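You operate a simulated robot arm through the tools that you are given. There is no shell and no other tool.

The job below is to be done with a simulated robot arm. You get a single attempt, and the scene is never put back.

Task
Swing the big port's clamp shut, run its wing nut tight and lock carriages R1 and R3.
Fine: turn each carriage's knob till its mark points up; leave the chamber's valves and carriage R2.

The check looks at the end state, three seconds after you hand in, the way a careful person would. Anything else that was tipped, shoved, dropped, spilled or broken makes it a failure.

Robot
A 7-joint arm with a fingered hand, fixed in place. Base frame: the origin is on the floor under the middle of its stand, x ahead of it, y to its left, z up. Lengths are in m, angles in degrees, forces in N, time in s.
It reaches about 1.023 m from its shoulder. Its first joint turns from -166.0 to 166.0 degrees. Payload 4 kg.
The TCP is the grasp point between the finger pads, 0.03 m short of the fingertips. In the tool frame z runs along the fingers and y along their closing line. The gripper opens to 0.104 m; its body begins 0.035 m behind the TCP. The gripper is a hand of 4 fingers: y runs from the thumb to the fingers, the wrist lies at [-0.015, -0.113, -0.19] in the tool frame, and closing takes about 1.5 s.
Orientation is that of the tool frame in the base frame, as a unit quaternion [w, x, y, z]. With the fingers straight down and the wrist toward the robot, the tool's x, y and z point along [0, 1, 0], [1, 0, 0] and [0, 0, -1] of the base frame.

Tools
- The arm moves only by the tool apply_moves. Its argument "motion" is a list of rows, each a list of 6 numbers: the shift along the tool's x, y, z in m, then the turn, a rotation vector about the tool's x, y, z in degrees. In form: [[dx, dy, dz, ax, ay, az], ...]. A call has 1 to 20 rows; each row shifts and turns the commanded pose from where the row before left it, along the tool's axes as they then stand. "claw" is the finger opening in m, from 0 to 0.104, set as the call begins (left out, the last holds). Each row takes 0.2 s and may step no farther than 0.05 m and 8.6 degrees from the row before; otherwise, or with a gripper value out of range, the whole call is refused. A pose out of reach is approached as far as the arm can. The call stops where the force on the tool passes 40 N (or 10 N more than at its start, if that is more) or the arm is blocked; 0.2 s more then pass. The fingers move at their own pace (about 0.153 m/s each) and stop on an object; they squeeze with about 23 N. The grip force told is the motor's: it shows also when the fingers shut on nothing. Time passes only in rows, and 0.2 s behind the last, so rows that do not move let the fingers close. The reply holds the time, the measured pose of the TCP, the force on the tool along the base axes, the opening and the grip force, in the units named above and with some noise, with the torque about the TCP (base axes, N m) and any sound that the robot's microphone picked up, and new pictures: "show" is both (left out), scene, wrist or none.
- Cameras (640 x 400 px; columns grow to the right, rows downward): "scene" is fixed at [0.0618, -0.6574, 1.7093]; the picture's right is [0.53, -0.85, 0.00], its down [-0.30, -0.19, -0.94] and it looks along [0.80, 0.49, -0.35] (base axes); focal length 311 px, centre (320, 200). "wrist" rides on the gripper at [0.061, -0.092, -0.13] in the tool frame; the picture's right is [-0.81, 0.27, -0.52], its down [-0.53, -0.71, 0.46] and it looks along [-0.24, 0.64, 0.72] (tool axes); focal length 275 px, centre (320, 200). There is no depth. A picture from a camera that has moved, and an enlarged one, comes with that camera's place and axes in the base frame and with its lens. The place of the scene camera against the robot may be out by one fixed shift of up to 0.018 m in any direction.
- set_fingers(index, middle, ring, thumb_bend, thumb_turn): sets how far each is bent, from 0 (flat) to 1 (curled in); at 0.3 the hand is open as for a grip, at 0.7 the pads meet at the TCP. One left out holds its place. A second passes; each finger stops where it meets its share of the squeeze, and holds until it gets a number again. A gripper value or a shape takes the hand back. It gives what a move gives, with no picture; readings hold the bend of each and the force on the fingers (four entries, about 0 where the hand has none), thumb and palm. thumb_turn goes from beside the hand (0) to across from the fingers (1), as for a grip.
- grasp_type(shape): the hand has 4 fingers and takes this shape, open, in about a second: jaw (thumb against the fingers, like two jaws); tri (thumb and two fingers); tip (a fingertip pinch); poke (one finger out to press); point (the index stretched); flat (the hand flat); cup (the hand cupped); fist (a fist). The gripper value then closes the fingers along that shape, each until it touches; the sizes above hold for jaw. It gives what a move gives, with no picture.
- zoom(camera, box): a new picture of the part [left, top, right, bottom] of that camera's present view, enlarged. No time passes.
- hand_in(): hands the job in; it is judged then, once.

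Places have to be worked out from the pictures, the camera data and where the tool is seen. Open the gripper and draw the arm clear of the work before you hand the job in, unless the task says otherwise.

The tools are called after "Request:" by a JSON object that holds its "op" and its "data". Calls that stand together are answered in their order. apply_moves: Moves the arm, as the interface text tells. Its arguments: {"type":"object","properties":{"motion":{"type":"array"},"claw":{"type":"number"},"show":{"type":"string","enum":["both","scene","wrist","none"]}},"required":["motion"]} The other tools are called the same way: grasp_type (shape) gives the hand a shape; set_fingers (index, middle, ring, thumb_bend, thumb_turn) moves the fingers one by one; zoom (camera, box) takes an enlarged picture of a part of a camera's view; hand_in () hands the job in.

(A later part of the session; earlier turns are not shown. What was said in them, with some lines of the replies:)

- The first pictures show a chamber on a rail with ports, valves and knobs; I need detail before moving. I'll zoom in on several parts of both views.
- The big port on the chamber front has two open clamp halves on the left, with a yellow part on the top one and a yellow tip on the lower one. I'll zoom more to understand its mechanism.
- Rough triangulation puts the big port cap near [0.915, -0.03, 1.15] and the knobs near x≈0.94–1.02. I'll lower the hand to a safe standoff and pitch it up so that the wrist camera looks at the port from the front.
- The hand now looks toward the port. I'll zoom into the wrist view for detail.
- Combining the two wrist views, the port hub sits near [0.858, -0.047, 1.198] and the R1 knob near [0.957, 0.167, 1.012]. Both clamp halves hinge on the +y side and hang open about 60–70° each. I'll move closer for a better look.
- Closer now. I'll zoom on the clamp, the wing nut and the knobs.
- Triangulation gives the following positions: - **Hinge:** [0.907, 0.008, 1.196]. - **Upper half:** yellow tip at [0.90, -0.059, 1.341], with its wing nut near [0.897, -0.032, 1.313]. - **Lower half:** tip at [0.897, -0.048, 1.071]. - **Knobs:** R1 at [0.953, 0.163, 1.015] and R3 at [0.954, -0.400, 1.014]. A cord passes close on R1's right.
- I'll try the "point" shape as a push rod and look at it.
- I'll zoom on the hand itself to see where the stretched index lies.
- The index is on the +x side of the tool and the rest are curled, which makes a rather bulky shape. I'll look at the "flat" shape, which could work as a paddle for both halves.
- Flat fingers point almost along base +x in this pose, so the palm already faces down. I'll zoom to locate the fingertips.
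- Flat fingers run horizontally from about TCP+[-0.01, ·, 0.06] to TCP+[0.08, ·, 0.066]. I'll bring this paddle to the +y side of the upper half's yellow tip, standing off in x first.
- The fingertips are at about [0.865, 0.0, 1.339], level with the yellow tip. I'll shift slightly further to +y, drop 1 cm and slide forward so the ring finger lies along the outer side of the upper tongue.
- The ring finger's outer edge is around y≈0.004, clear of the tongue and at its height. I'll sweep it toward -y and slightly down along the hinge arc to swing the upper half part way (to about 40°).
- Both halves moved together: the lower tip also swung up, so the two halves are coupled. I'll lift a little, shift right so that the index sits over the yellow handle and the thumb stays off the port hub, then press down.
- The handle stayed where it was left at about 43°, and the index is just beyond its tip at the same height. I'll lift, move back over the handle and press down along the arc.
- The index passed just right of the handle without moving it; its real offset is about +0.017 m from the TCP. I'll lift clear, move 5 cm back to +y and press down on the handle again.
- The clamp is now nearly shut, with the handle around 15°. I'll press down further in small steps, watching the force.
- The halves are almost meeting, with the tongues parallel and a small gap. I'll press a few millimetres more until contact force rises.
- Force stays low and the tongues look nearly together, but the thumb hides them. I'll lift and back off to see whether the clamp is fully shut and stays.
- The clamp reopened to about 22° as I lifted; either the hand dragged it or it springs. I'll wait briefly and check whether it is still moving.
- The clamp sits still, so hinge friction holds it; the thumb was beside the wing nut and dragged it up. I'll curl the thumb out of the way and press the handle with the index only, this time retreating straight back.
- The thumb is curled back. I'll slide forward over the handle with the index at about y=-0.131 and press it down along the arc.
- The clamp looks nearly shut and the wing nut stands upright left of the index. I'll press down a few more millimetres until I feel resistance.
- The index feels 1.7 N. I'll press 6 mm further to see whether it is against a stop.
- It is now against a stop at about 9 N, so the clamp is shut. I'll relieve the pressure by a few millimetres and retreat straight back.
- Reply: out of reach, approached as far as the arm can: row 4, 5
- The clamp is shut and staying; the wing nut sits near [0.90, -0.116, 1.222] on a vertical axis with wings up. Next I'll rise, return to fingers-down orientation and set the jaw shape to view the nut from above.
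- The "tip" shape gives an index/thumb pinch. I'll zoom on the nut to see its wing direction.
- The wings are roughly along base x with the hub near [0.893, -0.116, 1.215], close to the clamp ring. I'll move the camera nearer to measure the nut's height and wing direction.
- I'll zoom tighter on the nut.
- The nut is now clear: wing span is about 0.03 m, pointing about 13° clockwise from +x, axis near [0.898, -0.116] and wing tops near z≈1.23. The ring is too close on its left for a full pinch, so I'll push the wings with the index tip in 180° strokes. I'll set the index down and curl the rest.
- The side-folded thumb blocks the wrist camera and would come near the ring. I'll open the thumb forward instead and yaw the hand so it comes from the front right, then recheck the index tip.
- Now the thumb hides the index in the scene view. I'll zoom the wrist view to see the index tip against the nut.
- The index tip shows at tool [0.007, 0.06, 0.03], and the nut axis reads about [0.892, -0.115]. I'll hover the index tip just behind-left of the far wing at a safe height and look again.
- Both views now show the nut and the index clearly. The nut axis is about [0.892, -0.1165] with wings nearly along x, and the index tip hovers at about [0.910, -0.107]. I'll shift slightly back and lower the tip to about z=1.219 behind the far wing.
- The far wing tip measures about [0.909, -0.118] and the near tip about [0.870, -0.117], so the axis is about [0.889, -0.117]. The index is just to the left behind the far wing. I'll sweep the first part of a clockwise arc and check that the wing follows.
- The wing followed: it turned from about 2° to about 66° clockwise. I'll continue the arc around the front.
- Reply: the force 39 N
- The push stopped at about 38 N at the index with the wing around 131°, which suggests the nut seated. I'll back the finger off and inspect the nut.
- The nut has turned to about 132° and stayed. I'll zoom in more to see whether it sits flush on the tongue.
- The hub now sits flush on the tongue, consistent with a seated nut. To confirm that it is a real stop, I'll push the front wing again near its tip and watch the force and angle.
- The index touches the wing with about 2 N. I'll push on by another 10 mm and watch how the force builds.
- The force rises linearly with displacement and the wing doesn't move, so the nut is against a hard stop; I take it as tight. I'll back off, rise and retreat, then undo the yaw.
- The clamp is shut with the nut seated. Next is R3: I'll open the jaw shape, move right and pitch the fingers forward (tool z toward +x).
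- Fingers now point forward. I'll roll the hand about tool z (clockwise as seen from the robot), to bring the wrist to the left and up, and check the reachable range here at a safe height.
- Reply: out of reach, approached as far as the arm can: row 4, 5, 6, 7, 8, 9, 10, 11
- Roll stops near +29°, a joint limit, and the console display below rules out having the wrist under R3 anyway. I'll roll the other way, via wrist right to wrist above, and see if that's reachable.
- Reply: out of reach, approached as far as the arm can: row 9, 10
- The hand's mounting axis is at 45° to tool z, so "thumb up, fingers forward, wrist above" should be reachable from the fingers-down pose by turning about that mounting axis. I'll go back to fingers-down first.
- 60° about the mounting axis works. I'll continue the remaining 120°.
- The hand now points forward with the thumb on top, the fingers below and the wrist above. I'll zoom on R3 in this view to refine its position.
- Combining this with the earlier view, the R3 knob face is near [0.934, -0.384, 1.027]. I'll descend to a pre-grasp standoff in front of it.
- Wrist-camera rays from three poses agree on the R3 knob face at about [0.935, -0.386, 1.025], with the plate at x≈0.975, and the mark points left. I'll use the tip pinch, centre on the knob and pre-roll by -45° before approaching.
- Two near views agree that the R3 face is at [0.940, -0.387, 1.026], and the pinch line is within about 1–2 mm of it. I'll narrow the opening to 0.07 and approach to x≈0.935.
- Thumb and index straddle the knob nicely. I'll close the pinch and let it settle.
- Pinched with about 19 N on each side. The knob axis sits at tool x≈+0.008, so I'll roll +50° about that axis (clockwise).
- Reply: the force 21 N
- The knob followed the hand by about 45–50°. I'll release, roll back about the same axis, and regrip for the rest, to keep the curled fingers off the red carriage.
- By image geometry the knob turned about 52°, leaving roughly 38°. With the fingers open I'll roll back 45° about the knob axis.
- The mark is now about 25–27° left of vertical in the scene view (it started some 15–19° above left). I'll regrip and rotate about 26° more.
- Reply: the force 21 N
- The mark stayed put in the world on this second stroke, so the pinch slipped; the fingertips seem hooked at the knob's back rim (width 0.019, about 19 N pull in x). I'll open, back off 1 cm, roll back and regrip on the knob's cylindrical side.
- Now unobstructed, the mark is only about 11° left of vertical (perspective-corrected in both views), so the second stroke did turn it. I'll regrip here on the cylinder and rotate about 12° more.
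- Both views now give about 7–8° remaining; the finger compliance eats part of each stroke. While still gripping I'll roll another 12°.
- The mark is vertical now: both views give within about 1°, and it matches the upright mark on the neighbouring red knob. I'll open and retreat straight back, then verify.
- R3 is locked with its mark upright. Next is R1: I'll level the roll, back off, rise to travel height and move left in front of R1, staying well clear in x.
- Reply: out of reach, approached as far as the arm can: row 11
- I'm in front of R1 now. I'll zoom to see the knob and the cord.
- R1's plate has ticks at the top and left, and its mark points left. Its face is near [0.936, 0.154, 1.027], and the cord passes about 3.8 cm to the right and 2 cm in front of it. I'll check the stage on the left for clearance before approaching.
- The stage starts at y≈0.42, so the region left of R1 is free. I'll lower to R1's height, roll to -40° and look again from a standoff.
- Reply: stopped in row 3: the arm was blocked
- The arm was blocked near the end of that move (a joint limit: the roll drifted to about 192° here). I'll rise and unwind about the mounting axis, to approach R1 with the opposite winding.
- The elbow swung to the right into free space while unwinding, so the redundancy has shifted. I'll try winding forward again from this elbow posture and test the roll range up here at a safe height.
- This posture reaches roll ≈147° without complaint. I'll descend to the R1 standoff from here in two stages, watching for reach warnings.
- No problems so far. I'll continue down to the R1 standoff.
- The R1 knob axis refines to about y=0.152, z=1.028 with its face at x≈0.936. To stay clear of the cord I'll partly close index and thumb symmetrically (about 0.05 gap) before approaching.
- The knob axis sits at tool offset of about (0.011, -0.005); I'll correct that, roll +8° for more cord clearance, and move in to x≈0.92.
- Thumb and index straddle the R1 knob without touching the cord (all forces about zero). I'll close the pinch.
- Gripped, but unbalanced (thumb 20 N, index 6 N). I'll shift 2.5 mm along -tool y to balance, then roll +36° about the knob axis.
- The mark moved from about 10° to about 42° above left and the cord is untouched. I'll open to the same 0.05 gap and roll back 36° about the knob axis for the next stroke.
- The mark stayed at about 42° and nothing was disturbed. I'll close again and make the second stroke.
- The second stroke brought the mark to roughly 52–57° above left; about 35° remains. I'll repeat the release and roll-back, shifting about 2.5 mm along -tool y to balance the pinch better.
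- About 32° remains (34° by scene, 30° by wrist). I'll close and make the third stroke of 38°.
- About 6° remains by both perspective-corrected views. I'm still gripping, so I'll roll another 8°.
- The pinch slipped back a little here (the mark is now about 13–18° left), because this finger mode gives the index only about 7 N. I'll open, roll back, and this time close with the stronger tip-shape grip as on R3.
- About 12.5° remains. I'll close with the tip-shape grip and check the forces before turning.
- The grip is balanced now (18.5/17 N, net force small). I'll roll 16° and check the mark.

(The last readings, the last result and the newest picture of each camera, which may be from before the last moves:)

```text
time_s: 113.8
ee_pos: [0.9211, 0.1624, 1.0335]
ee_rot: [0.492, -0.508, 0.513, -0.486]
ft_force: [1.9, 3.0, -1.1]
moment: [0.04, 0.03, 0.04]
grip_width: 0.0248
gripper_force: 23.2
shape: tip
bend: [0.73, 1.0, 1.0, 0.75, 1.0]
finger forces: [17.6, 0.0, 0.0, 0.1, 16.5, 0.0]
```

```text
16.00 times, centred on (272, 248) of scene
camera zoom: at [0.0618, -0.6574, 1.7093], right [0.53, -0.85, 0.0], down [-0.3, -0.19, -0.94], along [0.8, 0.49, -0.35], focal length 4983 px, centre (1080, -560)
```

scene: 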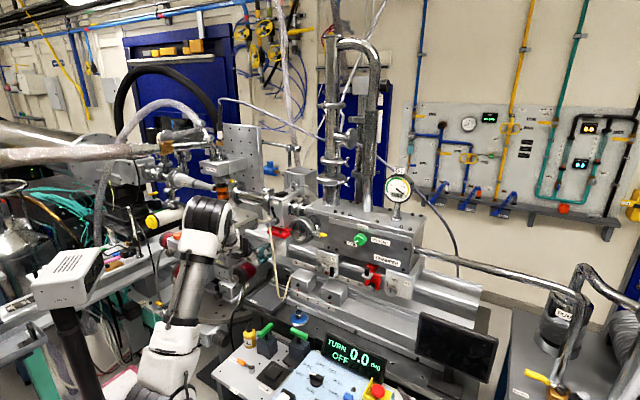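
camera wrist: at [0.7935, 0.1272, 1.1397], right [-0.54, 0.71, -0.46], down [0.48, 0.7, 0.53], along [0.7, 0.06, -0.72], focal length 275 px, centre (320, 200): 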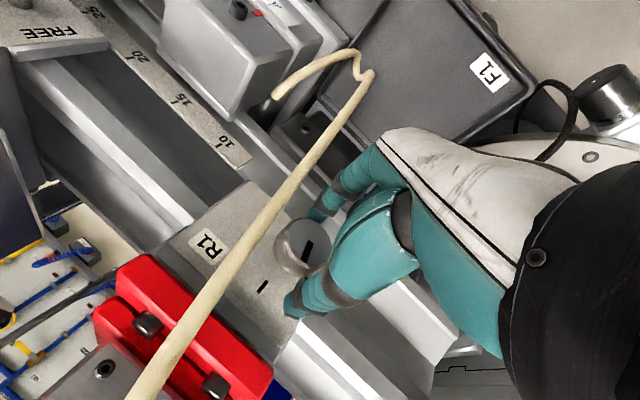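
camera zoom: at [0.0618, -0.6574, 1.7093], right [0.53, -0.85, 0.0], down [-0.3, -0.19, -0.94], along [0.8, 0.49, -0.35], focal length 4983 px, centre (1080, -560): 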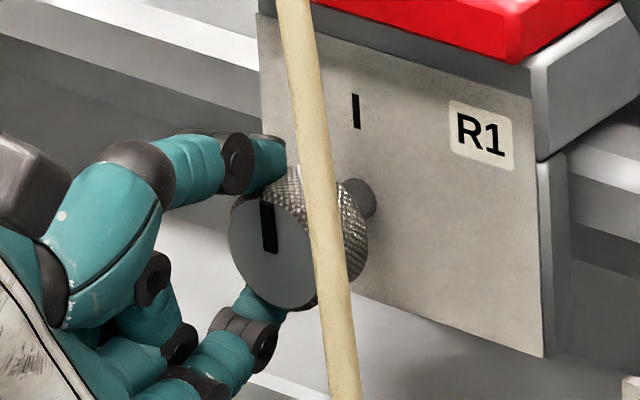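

Both views put the R1 mark within about 1° of vertical, matching the top tick. I'll open and back straight out along -x.

Request:
{"op": "apply_moves", "data": {"motion": [[0, 0, 0, 0, 0, 0], [0, 0, 0, 0, 0, 0], [0, 0, 0, 0, 0, 0], [0, 0, 0, 0, 0, 0], [0, 0, -0.02, 0, 0, 0], [0, 0, -0.03, 0, 0, 0], [0, 0, -0.03, 0, 0, 0], [0, 0, -0.03, 0, 0, 0]], "claw": 0.065, "show": "both"}}

Request:
{"op": "zoom", "data": {"camera": "scene", "box": [255, 235, 290, 260]}}

Request:
{"op": "zoom", "data": {"camera": "wrist", "box": [200, 200, 320, 320]}}

```text
time_s: 115.6
ee_pos: [0.8106, 0.1639, 1.0376]
ee_rot: [0.492, -0.508, 0.513, -0.487]
ft_force: [0.3, 0.1, -0.4]
moment: [-0.01, 0.01, -0.02]
grip_width: 0.0644
gripper_force: 0.0
shape: tip
bend: [0.29, 0.98, 0.99, 0.63, 1.0]
finger forces: [0.1, 0.0, 0.1, 0.1, 0.0, 0.1]
camera wrist: at [0.6835, 0.1004, 1.1333], right [-0.53, 0.81, -0.24], down [0.48, 0.53, 0.7], along [0.7, 0.25, -0.67], focal length 275 px, centre (320, 200)
```

scene: 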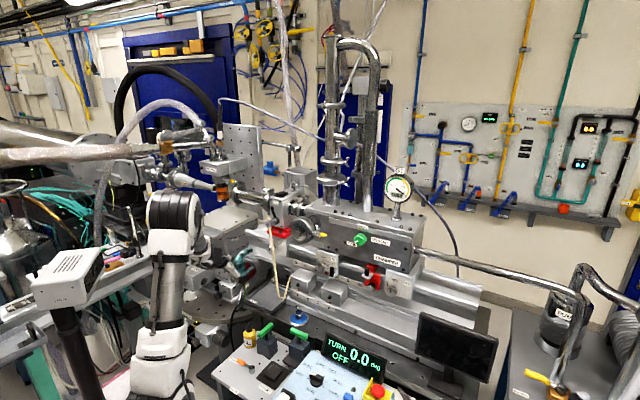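
wrist: 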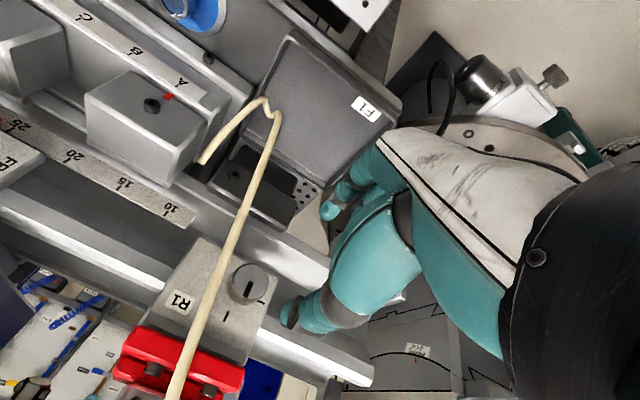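

```text
16.00 times, centred on (272, 248) of scene
camera zoom: at [0.0618, -0.6574, 1.7093], right [0.53, -0.85, 0.0], down [-0.3, -0.19, -0.94], along [0.8, 0.49, -0.35], focal length 4983 px, centre (1080, -560)
```

zoom: 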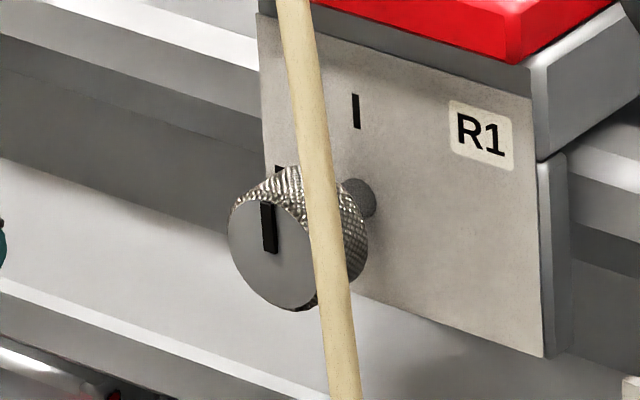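

```text
3.33 times, centred on (260, 260) of wrist
camera zoom: at [0.6835, 0.1004, 1.1333], right [-0.53, 0.81, -0.24], down [0.48, 0.53, 0.7], along [0.7, 0.25, -0.67], focal length 918 px, centre (520, 0)
```

zoom: 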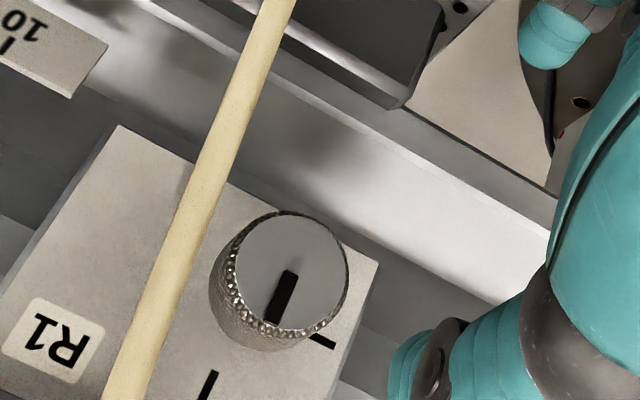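

R1's mark is upright and the cord is undisturbed. I'll withdraw upward and back, then recheck the clamp, nut and both knobs.

Request:
{"op": "apply_moves", "data": {"motion": [[0, -0.03, -0.025, 0, 0, 0], [0, -0.04, -0.01, 0, 0, 0], [0, -0.045, 0, 0, 0, 0], [0, -0.045, 0, 0, 0, 0], [0, -0.045, 0, 0, 0, 0], [0, -0.045, 0, 0, 0, 0]], "claw": 0.1, "show": "both"}}

Request:
{"op": "zoom", "data": {"camera": "scene", "box": [240, 190, 420, 310]}}

Request:
{"op": "zoom", "data": {"camera": "scene", "box": [285, 205, 335, 245]}}

```text
time_s: 117.0
ee_pos: [0.7862, 0.1614, 1.2875]
ee_rot: [0.493, -0.509, 0.512, -0.486]
ft_force: [-0.1, -0.6, -0.2]
moment: [0.01, 0.01, 0.02]
grip_width: 0.1001
gripper_force: 0.1
shape: tip
bend: [0.31, 0.98, 0.99, 0.31, 0.98]
finger forces: [0.0, 0.0, 0.1, 0.0, 0.0, 0.0]
camera wrist: at [0.6581, 0.0985, 1.384], right [-0.53, 0.81, -0.24], down [0.48, 0.53, 0.7], along [0.7, 0.25, -0.67], focal length 275 px, centre (320, 200)
```

scene: 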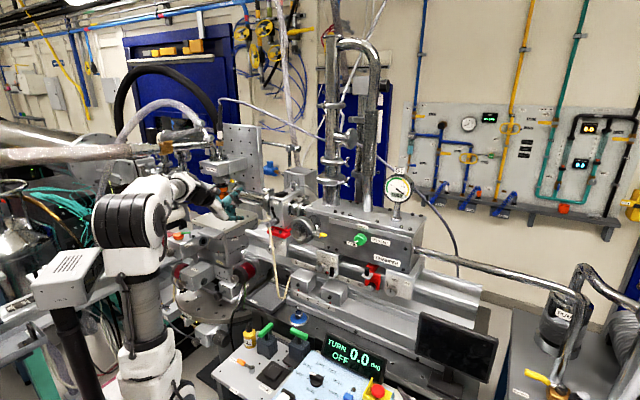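
wrist: 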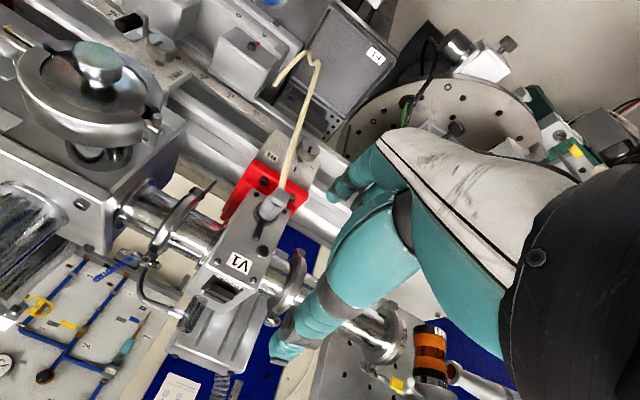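

```text
3.33 times, centred on (330, 250) of scene
camera zoom: at [0.0618, -0.6574, 1.7093], right [0.53, -0.85, 0.0], down [-0.3, -0.19, -0.94], along [0.8, 0.49, -0.35], focal length 1038 px, centre (287, 33)
```

zoom: 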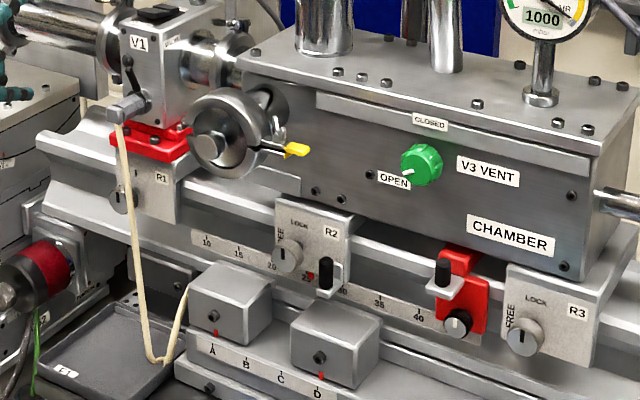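

```text
10.00 times, centred on (310, 225) of scene
camera zoom: at [0.0618, -0.6574, 1.7093], right [0.53, -0.85, 0.0], down [-0.3, -0.19, -0.94], along [0.8, 0.49, -0.35], focal length 3114 px, centre (420, -50)
```

zoom: 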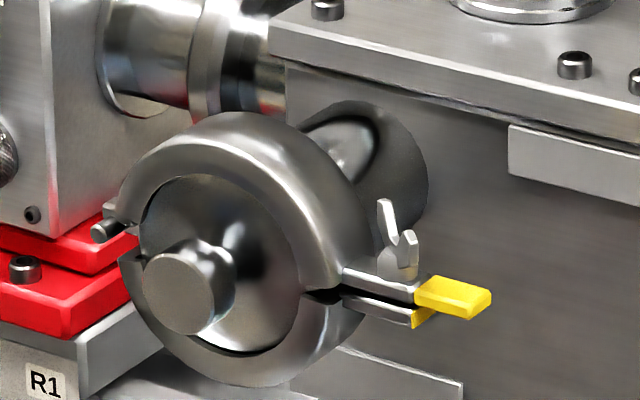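

Everything looks right in the overview: the clamp is shut, the nut seated, and the R1, R2 and R3 marks are up. I'll draw the arm further up and back, clear of the work.

Request:
{"op": "apply_moves", "data": {"motion": [[0, -0.03, -0.02, 0, 0, 0], [0, -0.03, -0.02, 0, 0, 0], [0, -0.03, -0.02, 0, 0, 0], [0, -0.03, -0.02, 0, 0, 0]], "show": "both"}}

Request:
{"op": "zoom", "data": {"camera": "scene", "box": [360, 255, 430, 310]}}

Request:
{"op": "zoom", "data": {"camera": "scene", "box": [250, 215, 340, 285]}}

Request:
{"op": "zoom", "data": {"camera": "scene", "box": [220, 280, 420, 400]}}

```text
time_s: 118.0
ee_pos: [0.7099, 0.1595, 1.4127]
ee_rot: [0.492, -0.509, 0.512, -0.486]
ft_force: [0.3, -0.1, -0.2]
moment: [0.01, 0.0, 0.0]
grip_width: 0.1001
gripper_force: 0.1
shape: tip
bend: [0.31, 0.98, 0.99, 0.31, 0.98]
finger forces: [0.0, 0.0, 0.1, 0.1, 0.0, 0.0]
camera wrist: at [0.5829, 0.0964, 1.5082], right [-0.53, 0.81, -0.24], down [0.48, 0.53, 0.7], along [0.7, 0.25, -0.67], focal length 275 px, centre (320, 200)
```

scene: 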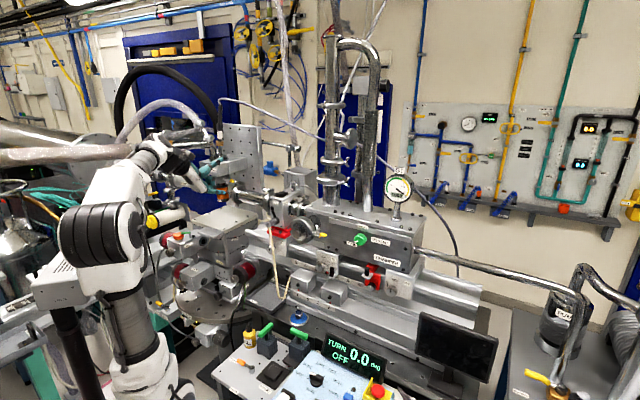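
wrist: 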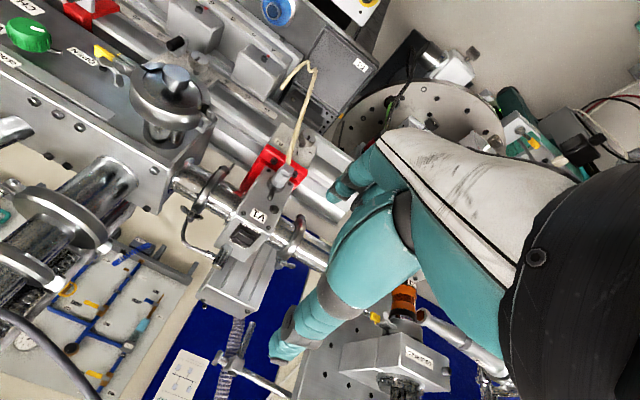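

```text
7.27 times, centred on (395, 282) of scene
camera zoom: at [0.0618, -0.6574, 1.7093], right [0.53, -0.85, 0.0], down [-0.3, -0.19, -0.94], along [0.8, 0.49, -0.35], focal length 2265 px, centre (-226, -400)
```

zoom: 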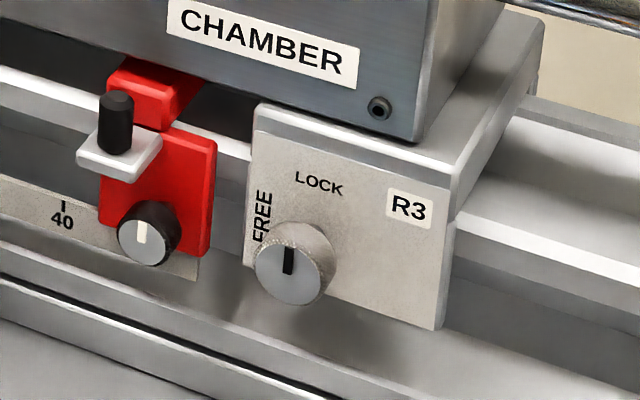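

```text
5.71 times, centred on (295, 250) of scene
camera zoom: at [0.0618, -0.6574, 1.7093], right [0.53, -0.85, 0.0], down [-0.3, -0.19, -0.94], along [0.8, 0.49, -0.35], focal length 1780 px, centre (463, -86)
```

zoom: 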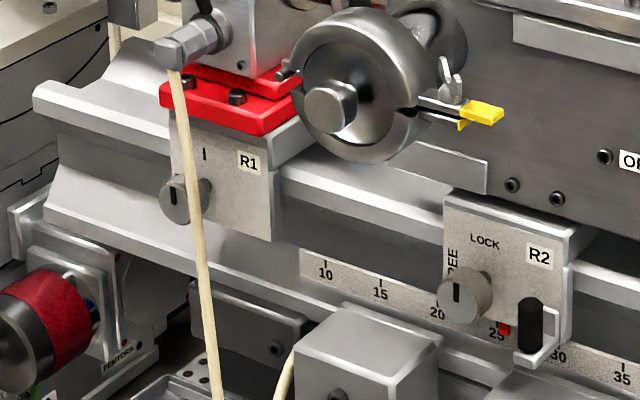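

```text
3.20 times, centred on (320, 340) of scene
camera zoom: at [0.0618, -0.6574, 1.7093], right [0.53, -0.85, 0.0], down [-0.3, -0.19, -0.94], along [0.8, 0.49, -0.35], focal length 997 px, centre (320, -248)
```

zoom: 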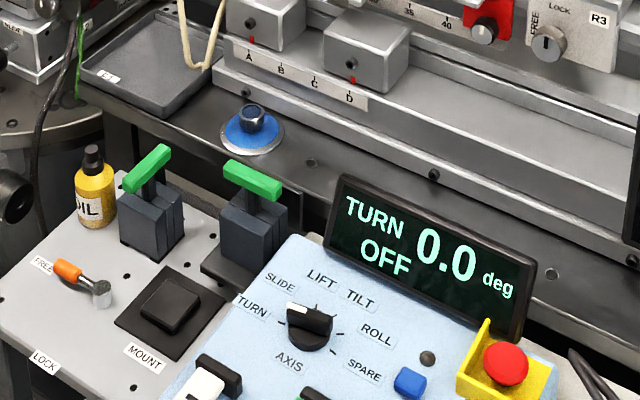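

All marks are upright (R1 and R3 match R2) and the console, red carriage, valves, cord and tray are unchanged. I'll move the open hand a bit further into free space before handing in.

Request:
{"op": "apply_moves", "data": {"motion": [[0.035, -0.01, -0.01, 0, 0, 0], [0.035, -0.01, -0.015, 0, 0, 0], [0.035, -0.01, -0.015, 0, 0, 0], [0, 0, 0, 0, 0, 0]], "show": "scene"}}

Request:
{"op": "zoom", "data": {"camera": "scene", "box": [285, 205, 335, 245]}}

```text
time_s: 119.0
ee_pos: [0.6726, 0.054, 1.442]
ee_rot: [0.493, -0.509, 0.513, -0.486]
ft_force: [0.7, -0.6, 0.0]
moment: [-0.03, -0.01, 0.02]
grip_width: 0.1004
gripper_force: 0.1
shape: tip
bend: [0.31, 0.98, 0.99, 0.31, 0.98]
finger forces: [0.0, 0.1, 0.1, 0.0, 0.1, 0.0]
```

scene: 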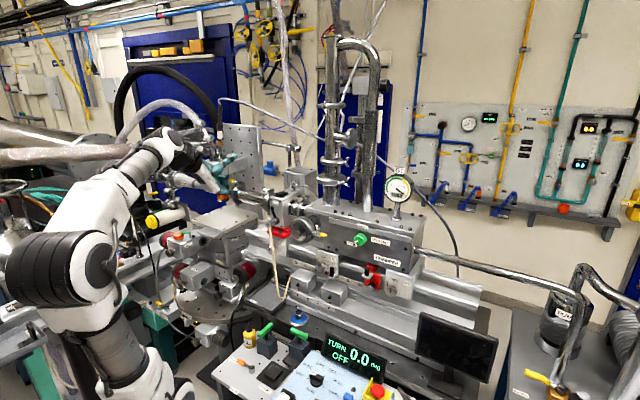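

```text
10.00 times, centred on (310, 225) of scene
camera zoom: at [0.0618, -0.6574, 1.7093], right [0.53, -0.85, 0.0], down [-0.3, -0.19, -0.94], along [0.8, 0.49, -0.35], focal length 3114 px, centre (420, -50)
```

zoom: 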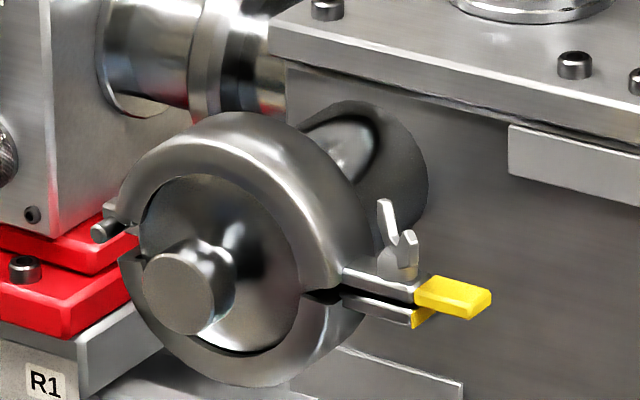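

The clamp is shut, the nut is seated against its stop, the R1 and R3 marks point up, and the hand is open and clear. I'm handing in the job.

Request:
{"op": "hand_in", "data": {}}

```text
The job is handed in.
```

I handed the job in with all three parts done. The reply didn't say whether the check passed.

- **Clamp:** The big port's two clamp halves are swung shut. I pressed them to a hard stop at about 9 N, and they stayed closed when I let go.
- **Wing nut:** I turned it about 130° clockwise until it sat flush on the clamp. A push of about 38 N on the wing didn't move it further. A gap of about 3 mm remains between the two clamp ears, the same as before tightening, so I took it as part of the clamp.
- **R1 and R3:** Both marks point up, within about 1° in both camera views. R1's grip slipped once and the knob turned back about 10°, so I regripped and finished it with a stronger pinch.

In the last pictures the cord beside R1, the chamber valves, R2 and the red carriage looked unchanged. The console, tray and stage looked unchanged too. The hand is open and well away from the work.
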